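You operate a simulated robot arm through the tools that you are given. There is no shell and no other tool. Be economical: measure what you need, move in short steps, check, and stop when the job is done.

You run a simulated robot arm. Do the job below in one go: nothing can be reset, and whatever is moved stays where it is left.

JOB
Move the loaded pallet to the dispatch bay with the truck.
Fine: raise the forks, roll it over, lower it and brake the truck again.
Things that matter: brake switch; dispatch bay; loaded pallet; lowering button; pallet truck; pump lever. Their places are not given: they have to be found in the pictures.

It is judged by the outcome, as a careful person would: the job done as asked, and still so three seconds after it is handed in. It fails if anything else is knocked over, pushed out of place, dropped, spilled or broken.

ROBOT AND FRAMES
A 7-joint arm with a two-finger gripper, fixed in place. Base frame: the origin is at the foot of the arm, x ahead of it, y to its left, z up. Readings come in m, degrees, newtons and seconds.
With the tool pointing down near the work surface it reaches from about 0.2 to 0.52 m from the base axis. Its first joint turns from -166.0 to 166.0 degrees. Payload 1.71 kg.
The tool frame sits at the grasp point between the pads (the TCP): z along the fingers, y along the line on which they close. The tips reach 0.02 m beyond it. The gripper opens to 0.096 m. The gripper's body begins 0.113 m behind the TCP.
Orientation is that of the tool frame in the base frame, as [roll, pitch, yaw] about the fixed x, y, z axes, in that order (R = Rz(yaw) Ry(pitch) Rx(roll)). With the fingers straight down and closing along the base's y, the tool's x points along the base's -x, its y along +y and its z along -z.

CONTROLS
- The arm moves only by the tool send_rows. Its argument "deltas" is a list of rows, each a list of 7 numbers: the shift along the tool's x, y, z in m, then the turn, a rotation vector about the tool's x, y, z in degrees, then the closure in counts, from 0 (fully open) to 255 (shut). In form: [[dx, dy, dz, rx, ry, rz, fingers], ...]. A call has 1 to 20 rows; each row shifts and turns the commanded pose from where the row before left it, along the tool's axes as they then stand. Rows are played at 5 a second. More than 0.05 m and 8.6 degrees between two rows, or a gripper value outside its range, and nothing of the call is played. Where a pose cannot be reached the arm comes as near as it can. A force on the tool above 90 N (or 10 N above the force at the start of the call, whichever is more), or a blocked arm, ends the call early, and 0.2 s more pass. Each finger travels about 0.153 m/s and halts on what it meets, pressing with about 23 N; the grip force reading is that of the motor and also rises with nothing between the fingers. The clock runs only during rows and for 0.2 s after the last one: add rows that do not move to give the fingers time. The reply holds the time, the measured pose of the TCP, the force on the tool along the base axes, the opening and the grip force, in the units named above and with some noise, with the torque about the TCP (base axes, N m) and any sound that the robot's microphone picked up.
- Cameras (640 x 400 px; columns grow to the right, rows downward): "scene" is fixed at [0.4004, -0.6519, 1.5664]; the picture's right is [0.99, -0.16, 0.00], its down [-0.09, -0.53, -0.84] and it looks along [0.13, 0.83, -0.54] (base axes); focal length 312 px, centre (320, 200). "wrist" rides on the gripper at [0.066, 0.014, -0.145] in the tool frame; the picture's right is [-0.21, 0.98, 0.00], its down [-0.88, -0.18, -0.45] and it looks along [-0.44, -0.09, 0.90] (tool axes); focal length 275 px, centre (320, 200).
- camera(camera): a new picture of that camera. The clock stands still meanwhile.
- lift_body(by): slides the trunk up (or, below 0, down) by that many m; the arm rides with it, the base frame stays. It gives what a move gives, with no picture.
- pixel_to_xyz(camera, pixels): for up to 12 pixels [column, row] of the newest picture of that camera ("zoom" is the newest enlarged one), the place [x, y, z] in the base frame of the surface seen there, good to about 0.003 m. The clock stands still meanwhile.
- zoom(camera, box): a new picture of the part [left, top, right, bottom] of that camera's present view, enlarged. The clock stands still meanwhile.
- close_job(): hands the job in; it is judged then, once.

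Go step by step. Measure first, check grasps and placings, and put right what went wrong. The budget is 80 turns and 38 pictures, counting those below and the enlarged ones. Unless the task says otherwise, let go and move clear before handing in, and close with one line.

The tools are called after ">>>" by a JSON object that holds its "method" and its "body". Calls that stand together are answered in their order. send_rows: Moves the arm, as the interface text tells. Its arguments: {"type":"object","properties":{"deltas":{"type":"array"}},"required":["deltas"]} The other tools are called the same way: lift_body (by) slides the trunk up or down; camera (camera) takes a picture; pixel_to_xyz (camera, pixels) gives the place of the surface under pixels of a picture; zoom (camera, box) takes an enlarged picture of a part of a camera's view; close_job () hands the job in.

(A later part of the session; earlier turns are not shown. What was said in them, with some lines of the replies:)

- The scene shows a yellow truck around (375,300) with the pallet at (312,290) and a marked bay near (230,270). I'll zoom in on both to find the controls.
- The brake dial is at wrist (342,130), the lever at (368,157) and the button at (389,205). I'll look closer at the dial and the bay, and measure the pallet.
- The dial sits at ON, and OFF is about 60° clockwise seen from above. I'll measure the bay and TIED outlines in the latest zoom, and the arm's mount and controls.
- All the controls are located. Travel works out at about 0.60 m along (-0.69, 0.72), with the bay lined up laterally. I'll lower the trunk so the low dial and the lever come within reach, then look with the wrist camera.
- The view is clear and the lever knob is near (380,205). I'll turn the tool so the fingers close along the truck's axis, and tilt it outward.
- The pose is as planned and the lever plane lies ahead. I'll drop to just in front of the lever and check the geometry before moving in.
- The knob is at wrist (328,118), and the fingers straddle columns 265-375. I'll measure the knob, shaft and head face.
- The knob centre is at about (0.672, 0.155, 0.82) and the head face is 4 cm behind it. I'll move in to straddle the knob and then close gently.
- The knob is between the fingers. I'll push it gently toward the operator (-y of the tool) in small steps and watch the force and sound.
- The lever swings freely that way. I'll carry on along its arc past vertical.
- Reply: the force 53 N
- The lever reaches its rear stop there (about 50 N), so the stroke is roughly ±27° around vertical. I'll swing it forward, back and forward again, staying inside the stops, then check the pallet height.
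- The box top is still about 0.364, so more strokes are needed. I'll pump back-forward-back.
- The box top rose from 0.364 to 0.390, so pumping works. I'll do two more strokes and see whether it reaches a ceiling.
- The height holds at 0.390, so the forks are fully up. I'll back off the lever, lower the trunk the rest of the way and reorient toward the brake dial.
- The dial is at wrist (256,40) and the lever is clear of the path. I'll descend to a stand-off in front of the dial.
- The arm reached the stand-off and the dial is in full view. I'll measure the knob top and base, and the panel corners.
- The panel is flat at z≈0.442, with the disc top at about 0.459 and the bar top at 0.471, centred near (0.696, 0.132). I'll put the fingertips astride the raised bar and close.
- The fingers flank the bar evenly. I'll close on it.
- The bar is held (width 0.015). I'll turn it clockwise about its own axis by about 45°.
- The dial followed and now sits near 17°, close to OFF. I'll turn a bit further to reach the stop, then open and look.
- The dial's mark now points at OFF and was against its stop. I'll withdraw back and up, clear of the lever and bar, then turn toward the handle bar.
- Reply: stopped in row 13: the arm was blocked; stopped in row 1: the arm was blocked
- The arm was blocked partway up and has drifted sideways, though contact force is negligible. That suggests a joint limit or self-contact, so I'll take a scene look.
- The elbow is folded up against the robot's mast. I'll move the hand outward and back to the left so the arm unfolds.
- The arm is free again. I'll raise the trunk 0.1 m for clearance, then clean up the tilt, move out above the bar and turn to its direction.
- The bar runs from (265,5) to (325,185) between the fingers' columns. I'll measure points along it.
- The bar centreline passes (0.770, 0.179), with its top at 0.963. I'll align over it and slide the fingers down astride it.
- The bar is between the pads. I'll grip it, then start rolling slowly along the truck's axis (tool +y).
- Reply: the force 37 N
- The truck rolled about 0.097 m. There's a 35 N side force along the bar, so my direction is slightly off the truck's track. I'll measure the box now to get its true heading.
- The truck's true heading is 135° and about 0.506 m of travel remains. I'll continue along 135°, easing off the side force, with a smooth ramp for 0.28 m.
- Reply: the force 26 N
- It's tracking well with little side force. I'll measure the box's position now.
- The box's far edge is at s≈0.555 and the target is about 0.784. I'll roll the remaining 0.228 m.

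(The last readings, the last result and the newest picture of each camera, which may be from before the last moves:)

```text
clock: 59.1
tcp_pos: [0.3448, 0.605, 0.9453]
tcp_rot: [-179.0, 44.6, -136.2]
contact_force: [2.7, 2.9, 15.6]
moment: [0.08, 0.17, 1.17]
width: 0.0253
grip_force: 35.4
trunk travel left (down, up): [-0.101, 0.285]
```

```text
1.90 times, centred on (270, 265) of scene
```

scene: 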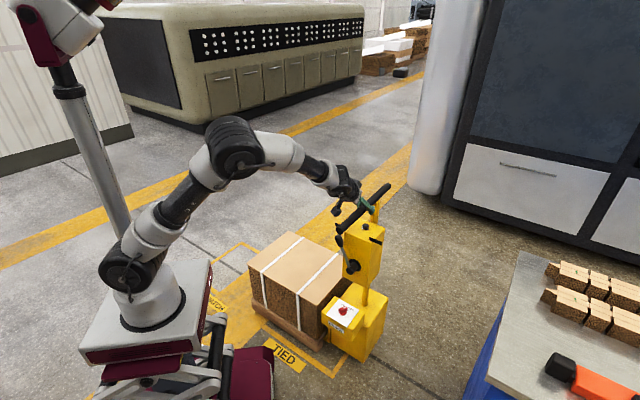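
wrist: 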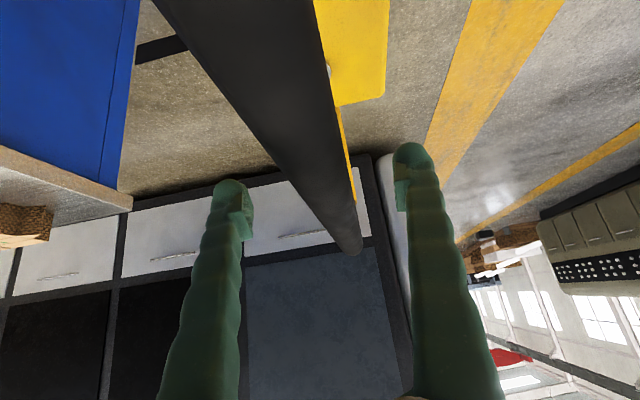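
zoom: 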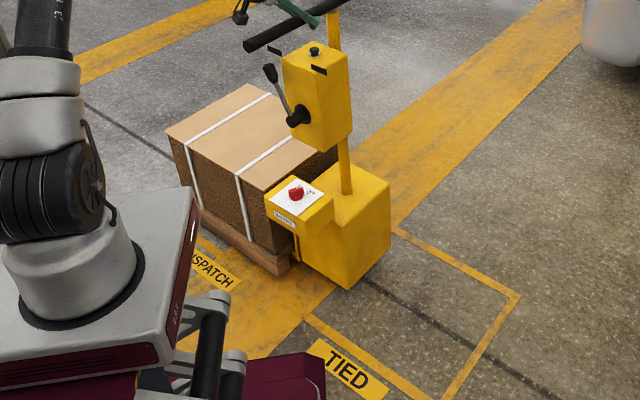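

The truck appears to be in the bay. I'll measure the box, pallet, button and dial positions.

>>> {"method": "pixel_to_xyz", "body": {"camera": "zoom", "pixels": [[167, 133], [251, 86], [263, 188], [315, 49], [297, 190], [287, 272], [270, 270], [200, 240], [225, 262], [267, 70], [300, 268], [170, 165]]}}

```text
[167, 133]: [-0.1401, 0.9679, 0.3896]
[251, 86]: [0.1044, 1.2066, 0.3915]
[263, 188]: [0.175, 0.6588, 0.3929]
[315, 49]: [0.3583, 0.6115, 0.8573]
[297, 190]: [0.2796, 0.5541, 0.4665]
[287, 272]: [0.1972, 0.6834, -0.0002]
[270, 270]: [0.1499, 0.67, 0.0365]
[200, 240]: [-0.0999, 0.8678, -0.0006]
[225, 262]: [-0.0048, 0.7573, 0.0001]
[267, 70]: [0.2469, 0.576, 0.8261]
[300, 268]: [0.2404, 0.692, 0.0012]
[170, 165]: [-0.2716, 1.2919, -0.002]
```

The box's far edge is at s≈0.781, as planned. I'll open the gripper and back straight off the bar.

>>> {"method": "send_rows", "body": {"deltas": [[0, 0, 0, 0, 0, 0, 150], [0, 0, 0, 0, 0, 0, 80], [0, 0, 0, 0, 0, 0, 20], [0, 0, 0, 0, 0, 0, 20], [0, 0, -0.02, 0, 0, 0, 20], [0, 0, -0.04, 0, 0, 0, 20], [0, 0, -0.04, 0, 0, 0, 20], [0, 0, 0, 0, 0, 0, 20]]}}

>>> {"method": "send_rows", "body": {"deltas": [[0, 0, 0, -5.6, 0, -5.75, 20], [0, 0, 0, -5.6, 0, -5.75, 60], [0, 0, 0, -5.6, 0, -5.75, 120], [0, 0, 0, -5.6, 0, -5.75, 200], [0, 0, 0, -5.6, 0, -5.75, 255], [0, 0, 0, -5.6, 0, -5.75, 255], [0, 0, 0, -5.6, 0, -5.75, 255], [0, 0, 0, 0, -7.8, 0, 255], [0, 0, 0, 0, -7.7, 0, 255], [0, 0, 0, 0, 0, 0, 255]]}}

>>> {"method": "camera", "body": {"camera": "scene"}}

>>> {"method": "pixel_to_xyz", "body": {"camera": "scene", "pixels": [[293, 186], [282, 261], [244, 183], [295, 184]]}}

```text
clock: 60.8
tcp_pos: [0.4437, 0.4621, 0.9958]
tcp_rot: [-177.1, 43.0, -150.2]
contact_force: [2.9, -0.9, 0.1]
moment: [0.19, 0.3, 0.26]
width: 0.0884
grip_force: 0.1
trunk travel left (down, up): [-0.101, 0.285]
stopped in row 8: the arm was blocked; the commanded pose is now the measured one
```

```text
clock: 63.0
tcp_pos: [0.4048, 0.4868, 1.0018]
tcp_rot: [-178.5, 57.8, -91.2]
contact_force: [0.1, -0.8, 0.7]
moment: [0.03, 0.01, 0.01]
width: 0.0
grip_force: 23.0
trunk travel left (down, up): [-0.101, 0.285]
```

```text
8 pictures are left
```

scene: 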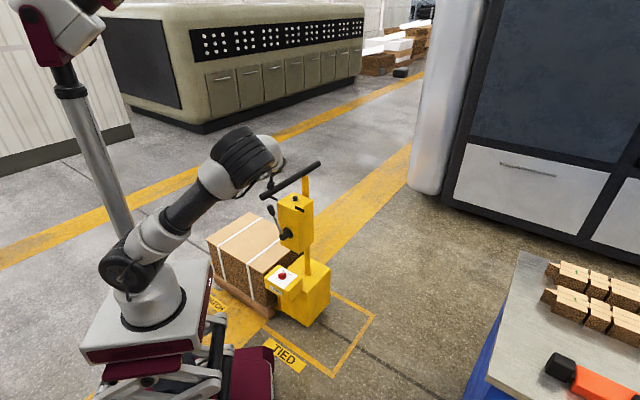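

```text
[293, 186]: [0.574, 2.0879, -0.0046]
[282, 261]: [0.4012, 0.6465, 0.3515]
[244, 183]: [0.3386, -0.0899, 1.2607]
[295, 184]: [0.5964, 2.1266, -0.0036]
```

The arm was blocked on withdrawal and swung, and the truck seems to have moved: the bar end is now at (262,196). I'll measure.

>>> {"method": "pixel_to_xyz", "body": {"camera": "scene", "pixels": [[294, 199], [283, 275], [208, 239], [248, 213], [266, 270], [264, 195], [318, 164], [287, 234], [270, 210], [300, 212]]}}

```text
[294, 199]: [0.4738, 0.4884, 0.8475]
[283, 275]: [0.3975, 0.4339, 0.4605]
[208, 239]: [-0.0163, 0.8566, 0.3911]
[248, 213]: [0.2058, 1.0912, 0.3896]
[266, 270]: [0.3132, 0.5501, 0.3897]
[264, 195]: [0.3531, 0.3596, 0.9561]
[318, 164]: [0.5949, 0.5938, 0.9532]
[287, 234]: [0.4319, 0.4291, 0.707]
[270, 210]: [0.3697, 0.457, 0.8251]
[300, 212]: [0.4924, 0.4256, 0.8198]
```

The truck has been dragged back about 0.167 m, with nothing else disturbed. I'll re-grip the bar with a near-vertical tool, which keeps the arm extended at the bay end. First I'll rise and reorient.

>>> {"method": "send_rows", "body": {"deltas": [[-0.0423, 0, -0.0267, 0, 0, 0, 255], [0, 0, 0, 0, 7.56, 0, 255], [0, 0, 0, 0, 7.56, 0, 255], [0, 0, 0, 0, 7.56, 0, 255], [0, 0, 0, 0, 7.56, 0, 255], [0, 0, 0, 0, 7.56, 0, 200], [0, 0, 0, 2.5, 0, 6.86, 120], [0, 0, 0, 2.5, 0, 6.86, 20], [0, 0, 0, 2.5, 0, 6.86, 20], [0, 0, 0, 2.5, 0, 6.86, 20], [0, 0, 0, 2.5, 0, 6.86, 20], [0, 0, 0, 2.5, 0, 6.86, 20], [0, 0, 0, 0, 0, 0, 20]]}}

>>> {"method": "camera", "body": {"camera": "wrist"}}

```text
clock: 65.8
tcp_pos: [0.4038, 0.488, 1.0521]
tcp_rot: [-179.4, 20.4, -136.2]
contact_force: [0.0, -1.0, -0.8]
moment: [-0.03, 0.01, 0.01]
width: 0.0884
grip_force: 0.0
trunk travel left (down, up): [-0.101, 0.285]
```

```text
7 pictures are left
```

wrist: 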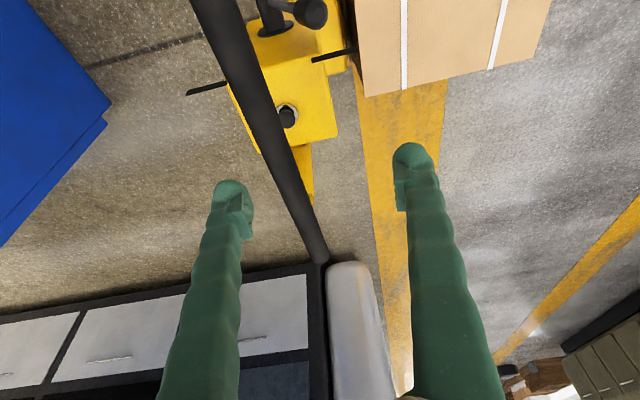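

>>> {"method": "pixel_to_xyz", "body": {"camera": "wrist", "pixels": [[220, 30], [238, 75], [255, 115], [275, 160], [300, 215], [287, 112], [288, 108], [310, 10]]}}

```text
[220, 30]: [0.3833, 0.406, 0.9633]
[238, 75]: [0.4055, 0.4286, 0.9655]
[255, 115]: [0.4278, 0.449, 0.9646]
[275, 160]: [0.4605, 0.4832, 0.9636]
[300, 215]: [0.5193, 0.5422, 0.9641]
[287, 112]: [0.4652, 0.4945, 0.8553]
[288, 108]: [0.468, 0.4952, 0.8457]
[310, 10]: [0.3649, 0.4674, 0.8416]
```

The bar is at s=0.016, parallel to 45°, and the truck is at rest. I'll align over the bar, go down and grip.

>>> {"method": "send_rows", "body": {"deltas": [[0, -0.022, 0, -0.42, 0, -1.12, 20], [0, -0.021, 0, 0, 0, 0, 20], [-0.0007, 0, 0.0283, 0, 0, 0, 20], [-0.0007, 0, 0.0283, 0, 0, 0, 20], [-0.0007, 0, 0.0283, 0, 0, 0, 20], [-0.0006, 0, 0.0283, 0, 0, 0, 20], [0, 0, 0, 0, 0, 0, 20], [0, 0, 0, 0, 0, 0, 120], [0, 0, 0, 0, 0, 0, 200], [0, 0, 0, 0, 0, 0, 240], [0, 0, 0, 0, 0, 0, 240]]}}

```text
clock: 68.2
tcp_pos: [0.4642, 0.486, 0.9491]
tcp_rot: [-179.4, 20.4, -134.9]
contact_force: [-0.5, 3.8, -2.8]
moment: [0.11, -0.07, 0.06]
width: 0.0245
grip_force: 35.0
trunk travel left (down, up): [-0.101, 0.285]
```

The grip is good and the tool's y axis lies along 135°. I'll roll forward 0.167 m.

>>> {"method": "send_rows", "body": {"deltas": [[0, 0.004, 0, 0, 0, 0, 240], [0, 0.008, 0, 0, 0, 0, 240], [0, 0.012, 0, 0, 0, 0, 240], [0, 0.016, 0, 0, 0, 0, 240], [0, 0.02, 0, 0, 0, 0, 240], [0, 0.02, 0, 0, 0, 0, 240], [0, 0.02, 0, 0, 0, 0, 240], [0, 0.02, 0, 0, 0, 0, 240], [0, 0.016, 0, 0, 0, 0, 240], [0, 0.012, 0, 0, 0, 0, 240], [0, 0.008, 0, 0, 0, 0, 240], [0, 0.007, 0, 0, 0, 0, 240], [0, 0.004, 0, 0, 0, 0, 240], [0, 0, 0, 0, 0, 0, 240], [0, 0, 0, 0, 0, 0, 240]]}}

```text
clock: 71.4
tcp_pos: [0.3456, 0.6059, 0.9479]
tcp_rot: [-179.5, 20.5, -134.8]
contact_force: [-5.5, 0.9, 5.9]
moment: [0.08, 0.05, 0.0]
width: 0.0244
grip_force: 35.1
trunk travel left (down, up): [-0.101, 0.285]
```

The truck is back at the bay position (s=0.184). I'll open and lift straight up.

>>> {"method": "send_rows", "body": {"deltas": [[0, 0, 0, 0, 0, 0, 150], [0, 0, 0, 0, 0, 0, 70], [0, 0, 0, 0, 0, 0, 20], [0, 0, 0, 0, 0, 0, 20], [-0.0052, 0, -0.0141, 0, 0, 0, 20], [-0.0105, 0, -0.0281, 0, 0, 0, 20], [-0.0105, 0, -0.0281, 0, 0, 0, 20], [-0.0105, 0, -0.0281, 0, 0, 0, 20], [0, 0, 0, 0, 0, 0, 20]]}}

```text
clock: 73.4
tcp_pos: [0.3464, 0.606, 1.053]
tcp_rot: [-179.5, 20.4, -134.9]
contact_force: [-0.5, 0.4, -0.5]
moment: [-0.02, -0.04, 0.02]
width: 0.0883
grip_force: 0.1
trunk travel left (down, up): [-0.101, 0.285]
```

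Released cleanly. Next is the lowering button, which sits right under the bar at about (0.348, 0.614). I'll move to the operator side with fingers closed and tilt the tool to reach under the bar.

>>> {"method": "send_rows", "body": {"deltas": [[0.005, -0.032, -0.0018, 0, 0, 0, 60], [0.005, -0.032, -0.0018, 0, 0, 0, 120], [0.005, -0.032, -0.0018, 0, 0, 0, 200], [0.005, -0.032, -0.0018, 0, 0, 0, 255], [0, 0, 0, -2.74, 0, -7.37, 255], [0, 0, 0, -2.74, 0, -7.37, 255], [0, 0, 0, -2.74, 0, -7.37, 255], [0, 0, 0, -2.74, 0, -7.37, 255], [0, 0, 0, -2.74, 0, -7.37, 255], [0, 0, 0, -2.74, 0, -7.37, 255], [0, 0, 0, -2.74, 0, -7.37, 255], [0, 0, 0, 0, -8, 0, 255], [0, 0, 0, 0, -8, 0, 255], [0, 0, 0, 0, -8, 0, 255], [0, 0, 0, 0, -8, 0, 255], [0, 0, 0, 0, -8, 0, 255], [0, 0, 0, 0, 0, 0, 255]]}}

```text
clock: 77.0
tcp_pos: [0.4209, 0.4989, 1.0519]
tcp_rot: [-179.2, 59.9, -79.4]
contact_force: [0.0, 0.1, 0.5]
moment: [0.01, 0.0, 0.03]
width: 0.0001
grip_force: 23.0
trunk travel left (down, up): [-0.101, 0.285]
```

The orientation is as planned. I'll descend to a stand-off behind the bar, level with the button.

>>> {"method": "send_rows", "body": {"deltas": [[0.0219, 0.0102, 0.0228, 0, 0, 0, 255], [0.0219, 0.0102, 0.0228, 0, 0, 0, 255], [0.0219, 0.0102, 0.0228, 0, 0, 0, 255], [0.0219, 0.0102, 0.0228, 0, 0, 0, 255], [0.0219, 0.0102, 0.0228, 0, 0, 0, 255], [0, 0, 0, 0, 0, 0, 255]]}}

>>> {"method": "camera", "body": {"camera": "wrist"}}

```text
clock: 78.4
tcp_pos: [0.3629, 0.5348, 0.8997]
tcp_rot: [-179.3, 59.9, -79.6]
contact_force: [-1.1, 0.0, 0.1]
moment: [-0.01, 0.01, 0.06]
width: 0.0002
grip_force: 22.5
trunk travel left (down, up): [-0.101, 0.285]
```

```text
6 pictures are left
```

wrist: 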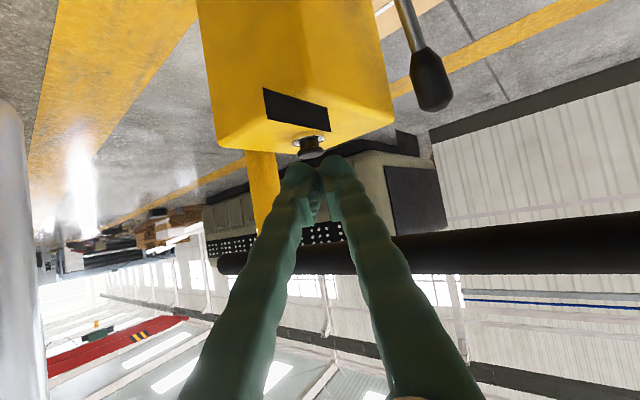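

>>> {"method": "pixel_to_xyz", "body": {"camera": "wrist", "pixels": [[310, 154], [310, 143], [300, 155], [322, 152], [225, 145], [390, 125], [440, 248]]}}

```text
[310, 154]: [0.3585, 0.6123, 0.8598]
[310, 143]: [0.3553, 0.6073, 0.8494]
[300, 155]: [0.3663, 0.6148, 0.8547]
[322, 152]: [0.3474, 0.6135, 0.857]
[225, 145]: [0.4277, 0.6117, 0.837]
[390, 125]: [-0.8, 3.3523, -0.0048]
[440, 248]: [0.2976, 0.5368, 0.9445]
```

The button centre is at about (0.357, 0.617), top 0.861, and the fingers pass below the bar. I'll slide in above it and press down in small steps.

>>> {"method": "send_rows", "body": {"deltas": [[-0.0087, -0.0029, 0.0218, 0, 0, 0, 255], [-0.0087, -0.0029, 0.0218, 0, 0, 0, 255], [-0.0087, -0.0029, 0.0218, 0, 0, 0, 255], [0, 0, 0, 0, 0, 0, 255], [0.0035, 0, 0.002, 0, 0, 0, 255], [0.0035, 0, 0.002, 0, 0, 0, 255], [0.0035, 0, 0.002, 0, 0, 0, 255], [0.0035, 0, 0.002, 0, 0, 0, 255], [0, 0, 0, 0, 0, 0, 255]]}}

```text
clock: 80.4
tcp_pos: [0.3611, 0.603, 0.8721]
tcp_rot: [-179.3, 59.9, -79.5]
contact_force: [-0.5, -1.1, 1.7]
moment: [-0.02, 0.03, -0.03]
width: 0.006
grip_force: 29.4
trunk travel left (down, up): [-0.101, 0.285]
```

Contact is light and the fingers are pried open by 6 mm at the button. I'll press a little further and hold.

>>> {"method": "send_rows", "body": {"deltas": [[0.0026, 0, 0.0015, 0, 0, 0, 255], [0.0026, 0, 0.0015, 0, 0, 0, 255], [0, 0, 0, 0, 0, 0, 255], [0, 0, 0, 0, 0, 0, 255], [0, 0, 0, 0, 0, 0, 255], [0, 0, 0, 0, 0, 0, 255], [0, 0, 0, 0, 0, 0, 255]]}}

>>> {"method": "zoom", "body": {"camera": "scene", "box": [190, 150, 330, 310]}}

>>> {"method": "pixel_to_xyz", "body": {"camera": "zoom", "pixels": [[150, 240], [200, 220], [180, 260], [130, 250], [240, 200]]}}

```text
clock: 82.0
tcp_pos: [0.3607, 0.6034, 0.8679]
tcp_rot: [-179.2, 59.9, -79.4]
contact_force: [1.0, 0.3, 8.3]
moment: [0.06, -0.04, -0.06]
width: 0.0057
grip_force: 29.7
trunk travel left (down, up): [-0.101, 0.285]
heard: click
```

```text
2.50 times, centred on (260, 230) of scene
```

zoom: 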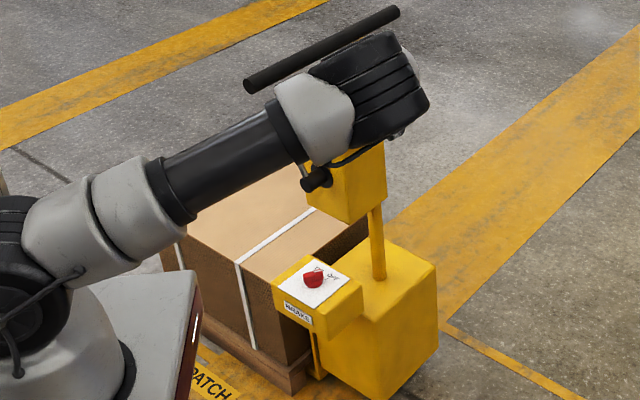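

```text
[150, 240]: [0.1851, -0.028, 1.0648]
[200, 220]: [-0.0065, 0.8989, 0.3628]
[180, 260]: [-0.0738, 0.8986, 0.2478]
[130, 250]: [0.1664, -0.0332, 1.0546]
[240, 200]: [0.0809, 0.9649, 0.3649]
```

A click was heard and the box top is back at 0.364, so the pallet is down. I'll measure the dial and box in this picture, then withdraw from the button.

>>> {"method": "pixel_to_xyz", "body": {"camera": "zoom", "pixels": [[314, 278], [272, 283], [290, 385], [320, 268], [308, 285], [245, 85]]}}

>>> {"method": "send_rows", "body": {"deltas": [[-0.01, 0, -0.0058, 0, 0, 0, 255], [-0.0087, 0, -0.005, 0, 0, 0, 255], [0.0087, 0.003, -0.0218, 0, 0, 0, 255], [0.0087, 0.003, -0.0218, 0, 0, 0, 255], [0.0087, 0.003, -0.0218, 0, 0, 0, 255], [0.0087, 0, -0.0218, 0, 0, 0, 255], [0, 0, 0, 0, 0, 0, 255]]}}

```text
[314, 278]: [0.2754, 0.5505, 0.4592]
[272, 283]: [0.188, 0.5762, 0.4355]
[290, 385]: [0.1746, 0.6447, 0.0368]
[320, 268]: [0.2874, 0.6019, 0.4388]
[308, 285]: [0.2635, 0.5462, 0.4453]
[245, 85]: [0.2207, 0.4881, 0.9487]
```

```text
clock: 83.6
tcp_pos: [0.3683, 0.5108, 0.9011]
tcp_rot: [-179.3, 60.0, -79.5]
contact_force: [1.1, 0.6, 0.4]
moment: [-0.02, -0.01, -0.01]
width: 0.0
grip_force: 29.6
trunk travel left (down, up): [-0.101, 0.285]
```

The arm is clear and the dial should now be at (0.275, 0.552), panel z 0.442. I'll move well behind the truck, make the tool steeper, then lower the trunk.

>>> {"method": "send_rows", "body": {"deltas": [[0.0134, 0.007, -0.0232, 0, 0, 0, 255], [0.0134, 0.007, -0.0232, 0, 0, 0, 255], [0.0134, 0.007, -0.0232, 0, 0, 0, 255], [0.0134, 0.007, -0.0232, 0, 0, 0, 255], [0, 0, 0, 0, 7, 0, 255], [0, 0, 0, 0, 7, 0, 255], [0, 0, 0, 0, 7, 0, 200], [0, 0, 0, 0, 7, 0, 130], [0, 0, 0, 0, 7, 0, 130], [0, 0, 0, 0, 0, 0, 130]]}}

>>> {"method": "lift_body", "body": {"by": -0.1}}

```text
clock: 85.8
tcp_pos: [0.3574, 0.4002, 0.9023]
tcp_rot: [-179.6, 25.0, -80.0]
contact_force: [-0.5, 0.4, -0.4]
moment: [-0.04, 0.02, 0.01]
width: 0.0471
grip_force: 0.1
trunk travel left (down, up): [-0.101, 0.285]
```

```text
clock: 87.1
tcp_pos: [0.3593, 0.4004, 0.8024]
tcp_rot: [-179.5, 24.9, -79.8]
contact_force: [0.0, -0.1, -0.4]
moment: [-0.01, -0.03, 0.0]
width: 0.0468
grip_force: 0.0
trunk travel left (down, up): [-0.001, 0.385]
```

Clear so far. I'll descend to z≈0.60 and yaw toward the dial's present direction.

>>> {"method": "send_rows", "body": {"deltas": [[0.016, 0.0059, 0.0367, 0, 0, 0, 130], [0.016, 0.0059, 0.0367, 0, 0, 0, 130], [0.016, 0.0059, 0.0367, 0, 0, 0, 130], [0.016, 0.0059, 0.0367, 0, 0, 0, 130], [0.016, 0.0059, 0.0367, 0, 0, 0, 130], [0, 0, 0, 3.38, 0, 7.25, 130], [0, 0, 0, 3.38, 0, 7.25, 130], [0, 0, 0, 3.38, 0, 7.25, 130], [0, 0, 0, 3.38, 0, 7.25, 130], [0, 0, 0, 3.38, 0, 7.25, 130], [0, 0, 0, 3.38, 0, 7.25, 130], [0, 0, 0, 3.38, 0, 7.25, 130], [0, 0, 0, 3.38, 0, 7.25, 130], [0, 0, 0, 3.38, 0, 7.25, 130], [0, 0, 0, 3.38, 0, 7.25, 130], [0, 0, 0, 0, 0, 0, 130]]}}

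```text
clock: 90.5
tcp_pos: [0.3291, 0.4007, 0.6025]
tcp_rot: [-179.8, 25.4, -160.1]
contact_force: [0.6, -0.1, -0.7]
moment: [-0.05, -0.03, 0.0]
width: 0.047
grip_force: 0.0
trunk travel left (down, up): [-0.001, 0.385]
```

The pose is good. I'll tilt to 40° and shift over to the dial stand-off, then look.

>>> {"method": "send_rows", "body": {"deltas": [[0, 0, 0, 0, -7.3, 0, 130], [0, 0, 0, 0, -7.3, 0, 130], [0.0144, 0.0322, -0.009, 0, 0, 0, 130], [0.0144, 0.0322, -0.009, 0, 0, 0, 130], [0.0144, 0.0322, -0.009, 0, 0, 0, 130], [0.0144, 0.0322, -0.009, 0, 0, 0, 130], [0.0144, 0.0322, -0.009, 0, 0, 0, 130], [0, 0, 0, 0, 0, 0, 130]]}}

>>> {"method": "zoom", "body": {"camera": "wrist", "box": [180, 0, 460, 200]}}

```text
clock: 92.3
tcp_pos: [0.1957, 0.5228, 0.5907]
tcp_rot: [-179.8, 39.9, -160.0]
contact_force: [-0.2, 1.3, 0.5]
moment: [0.04, -0.01, -0.04]
width: 0.0471
grip_force: 0.1
trunk travel left (down, up): [-0.001, 0.385]
```

```text
2.00 times, centred on (320, 100) of wrist
```

zoom: 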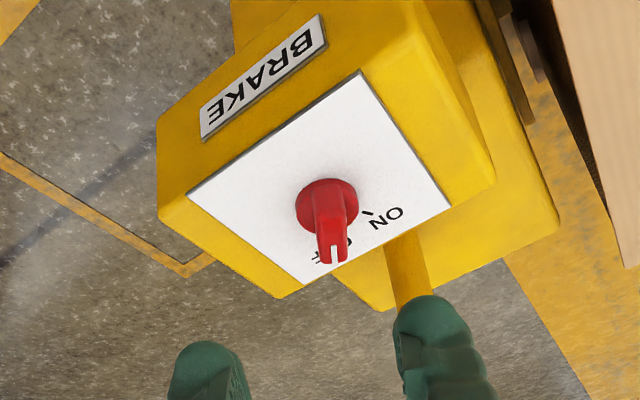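

>>> {"method": "pixel_to_xyz", "body": {"camera": "zoom", "pixels": [[328, 220], [333, 250], [326, 195], [328, 208], [260, 240], [400, 150]]}}

```text
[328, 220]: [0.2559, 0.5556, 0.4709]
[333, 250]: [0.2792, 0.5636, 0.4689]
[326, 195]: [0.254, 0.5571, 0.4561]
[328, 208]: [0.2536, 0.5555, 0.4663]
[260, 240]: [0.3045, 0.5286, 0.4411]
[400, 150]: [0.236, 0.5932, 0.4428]
```

The dial is visible at zoom (328,220) and points at OFF. I'll cross-check its centre against the panel corners.

>>> {"method": "pixel_to_xyz", "body": {"camera": "zoom", "pixels": [[198, 196], [357, 80], [440, 203], [305, 278], [345, 182], [300, 205], [350, 205]]}}

```text
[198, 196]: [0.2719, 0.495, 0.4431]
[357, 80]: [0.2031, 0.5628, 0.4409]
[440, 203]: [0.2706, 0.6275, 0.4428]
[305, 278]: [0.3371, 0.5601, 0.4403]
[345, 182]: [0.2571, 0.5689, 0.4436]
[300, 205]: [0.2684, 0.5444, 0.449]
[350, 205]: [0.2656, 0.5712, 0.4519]
```

The panel centre and disc edges put the dial centre at about (0.268, 0.558), with the bar at 18°. I'll move in, close on the bar and turn it counter-clockwise toward ON.

>>> {"method": "send_rows", "body": {"deltas": [[0.0028, 0.0017, 0.0257, 0, 0, 0, 130], [0.0028, 0.0017, 0.0257, 0, 0, 0, 130], [0.0028, 0.0017, 0.0257, 0, 0, 0, 130], [0.0028, 0.0017, 0.0257, 0, 0, 0, 130], [0.0028, 0.0017, 0.0257, 0, 0, 0, 130], [0, 0, 0, 0, 0, 0, 130], [0, 0, 0, 0, 0, 0, 170], [0, 0, 0, 0, 0, 0, 200], [0, 0, 0, 0, 0, 0, 230], [0, 0, 0, 0, 0, 0, 230]]}}

```text
clock: 94.5
tcp_pos: [0.2587, 0.5561, 0.4838]
tcp_rot: [-179.8, 39.8, -159.9]
contact_force: [-0.7, 2.9, -2.0]
moment: [0.02, 0.07, 0.03]
width: 0.015
grip_force: 34.8
trunk travel left (down, up): [-0.001, 0.385]
```

The bar is gripped (width 0.015, as before). I'll turn it counter-clockwise by 56°.

>>> {"method": "send_rows", "body": {"deltas": [[0, -0.0012, 0, -4.5, 0, -5.36, 230], [0, -0.0012, 0, -4.5, 0, -5.36, 230], [0, -0.0012, 0, -4.5, 0, -5.36, 230], [0, -0.0012, 0, -4.5, 0, -5.36, 230], [0, -0.0012, 0, -4.5, 0, -5.36, 230], [0, -0.0012, 0, -4.5, 0, -5.36, 230], [0, -0.0012, 0, -4.5, 0, -5.36, 230], [0, -0.0012, 0, -4.5, 0, -5.36, 230], [0, 0, 0, 0, 0, 0, 230]]}}

```text
clock: 96.5
tcp_pos: [0.2698, 0.5454, 0.4833]
tcp_rot: [-179.9, 39.8, -104.1]
contact_force: [7.2, -24.3, 6.1]
moment: [-0.32, -0.14, -0.19]
width: 0.0151
grip_force: 35.2
trunk travel left (down, up): [-0.001, 0.385]
```

The tool is at 76°, essentially at ON. I'll nudge it 4° more against the stop, release, back off and look.

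>>> {"method": "send_rows", "body": {"deltas": [[0, -0.0006, -0.001, -2.6, 0, -3.1, 230], [0, 0, 0, 0, 0, 0, 230], [0, 0, 0, 0, 0, 0, 160], [0, 0, 0, 0, 0, 0, 120], [0, 0, -0.03, 0, 0, 0, 120], [0, 0, -0.03, 0, 0, 0, 120], [0, 0, -0.03, 0, 0, 0, 120], [0, 0, 0, 0, 0, 0, 120]]}}

>>> {"method": "zoom", "body": {"camera": "wrist", "box": [180, 0, 460, 200]}}

```text
clock: 98.3
tcp_pos: [0.2582, 0.4913, 0.554]
tcp_rot: [-179.9, 39.9, -100.0]
contact_force: [-0.4, 0.5, 0.2]
moment: [-0.02, 0.01, 0.0]
width: 0.0507
grip_force: 0.0
trunk travel left (down, up): [-0.001, 0.385]
```

```text
2.00 times, centred on (320, 100) of wrist
```

zoom: 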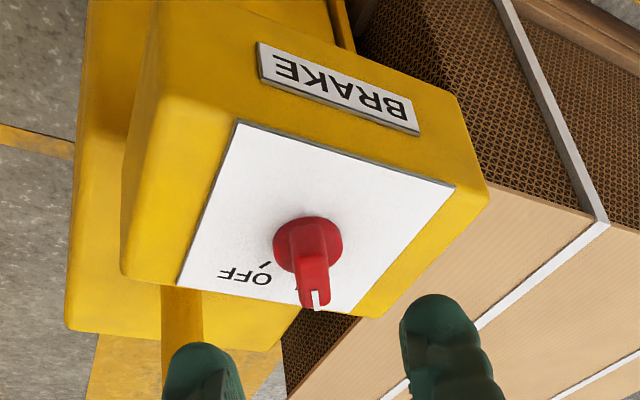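

The dial's mark now points at ON, so the brake is set. I'll back a little further off and take a final overall picture.

>>> {"method": "send_rows", "body": {"deltas": [[0, 0, -0.025, 0, 0, 0, 120], [0, 0, -0.025, 0, 0, 0, 120], [0, 0, 0, 0, 0, 0, 120]]}}

>>> {"method": "zoom", "body": {"camera": "scene", "box": [160, 150, 380, 370]}}

```text
clock: 99.1
tcp_pos: [0.2515, 0.4595, 0.5913]
tcp_rot: [-179.9, 40.0, -100.0]
contact_force: [0.1, 0.1, -0.1]
moment: [-0.04, 0.0, -0.01]
width: 0.0508
grip_force: 0.1
trunk travel left (down, up): [-0.001, 0.385]
```

```text
1.82 times, centred on (270, 260) of scene
```

zoom: 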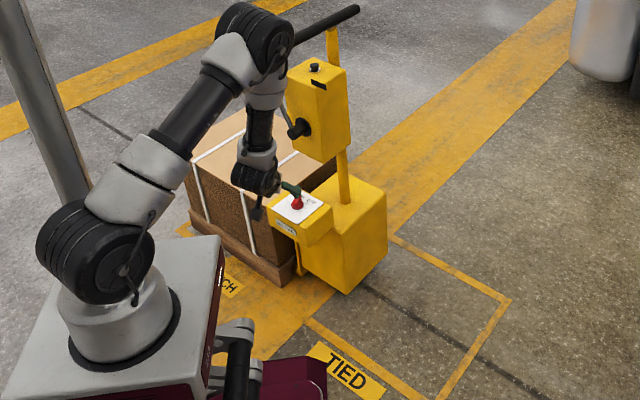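

>>> {"method": "pixel_to_xyz", "body": {"camera": "zoom", "pixels": [[187, 165], [243, 112], [225, 160], [315, 67], [190, 213], [276, 280], [190, 228], [325, 167], [278, 283], [320, 130]]}}

```text
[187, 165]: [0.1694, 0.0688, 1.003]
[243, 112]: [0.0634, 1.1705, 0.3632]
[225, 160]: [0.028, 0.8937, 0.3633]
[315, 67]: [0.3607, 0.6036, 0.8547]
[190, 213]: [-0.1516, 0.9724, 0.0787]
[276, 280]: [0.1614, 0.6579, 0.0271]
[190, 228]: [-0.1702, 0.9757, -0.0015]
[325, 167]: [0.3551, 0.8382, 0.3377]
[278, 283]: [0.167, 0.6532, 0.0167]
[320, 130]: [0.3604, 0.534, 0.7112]
```

The box top is at 0.363. The pallet corners run from s=0.344 to 0.795, inside the bay whose far line is at 0.827. The brake reads ON, the forks are down and the arm is clear, so I'm handing in.

>>> {"method": "close_job", "body": {}}

```text
The job is handed in.
```

The loaded pallet is in the dispatch bay with the forks lowered and the brake back ON. On the first release the arm pulled the truck back about 0.17 m, so I rolled it into place again before lowering.
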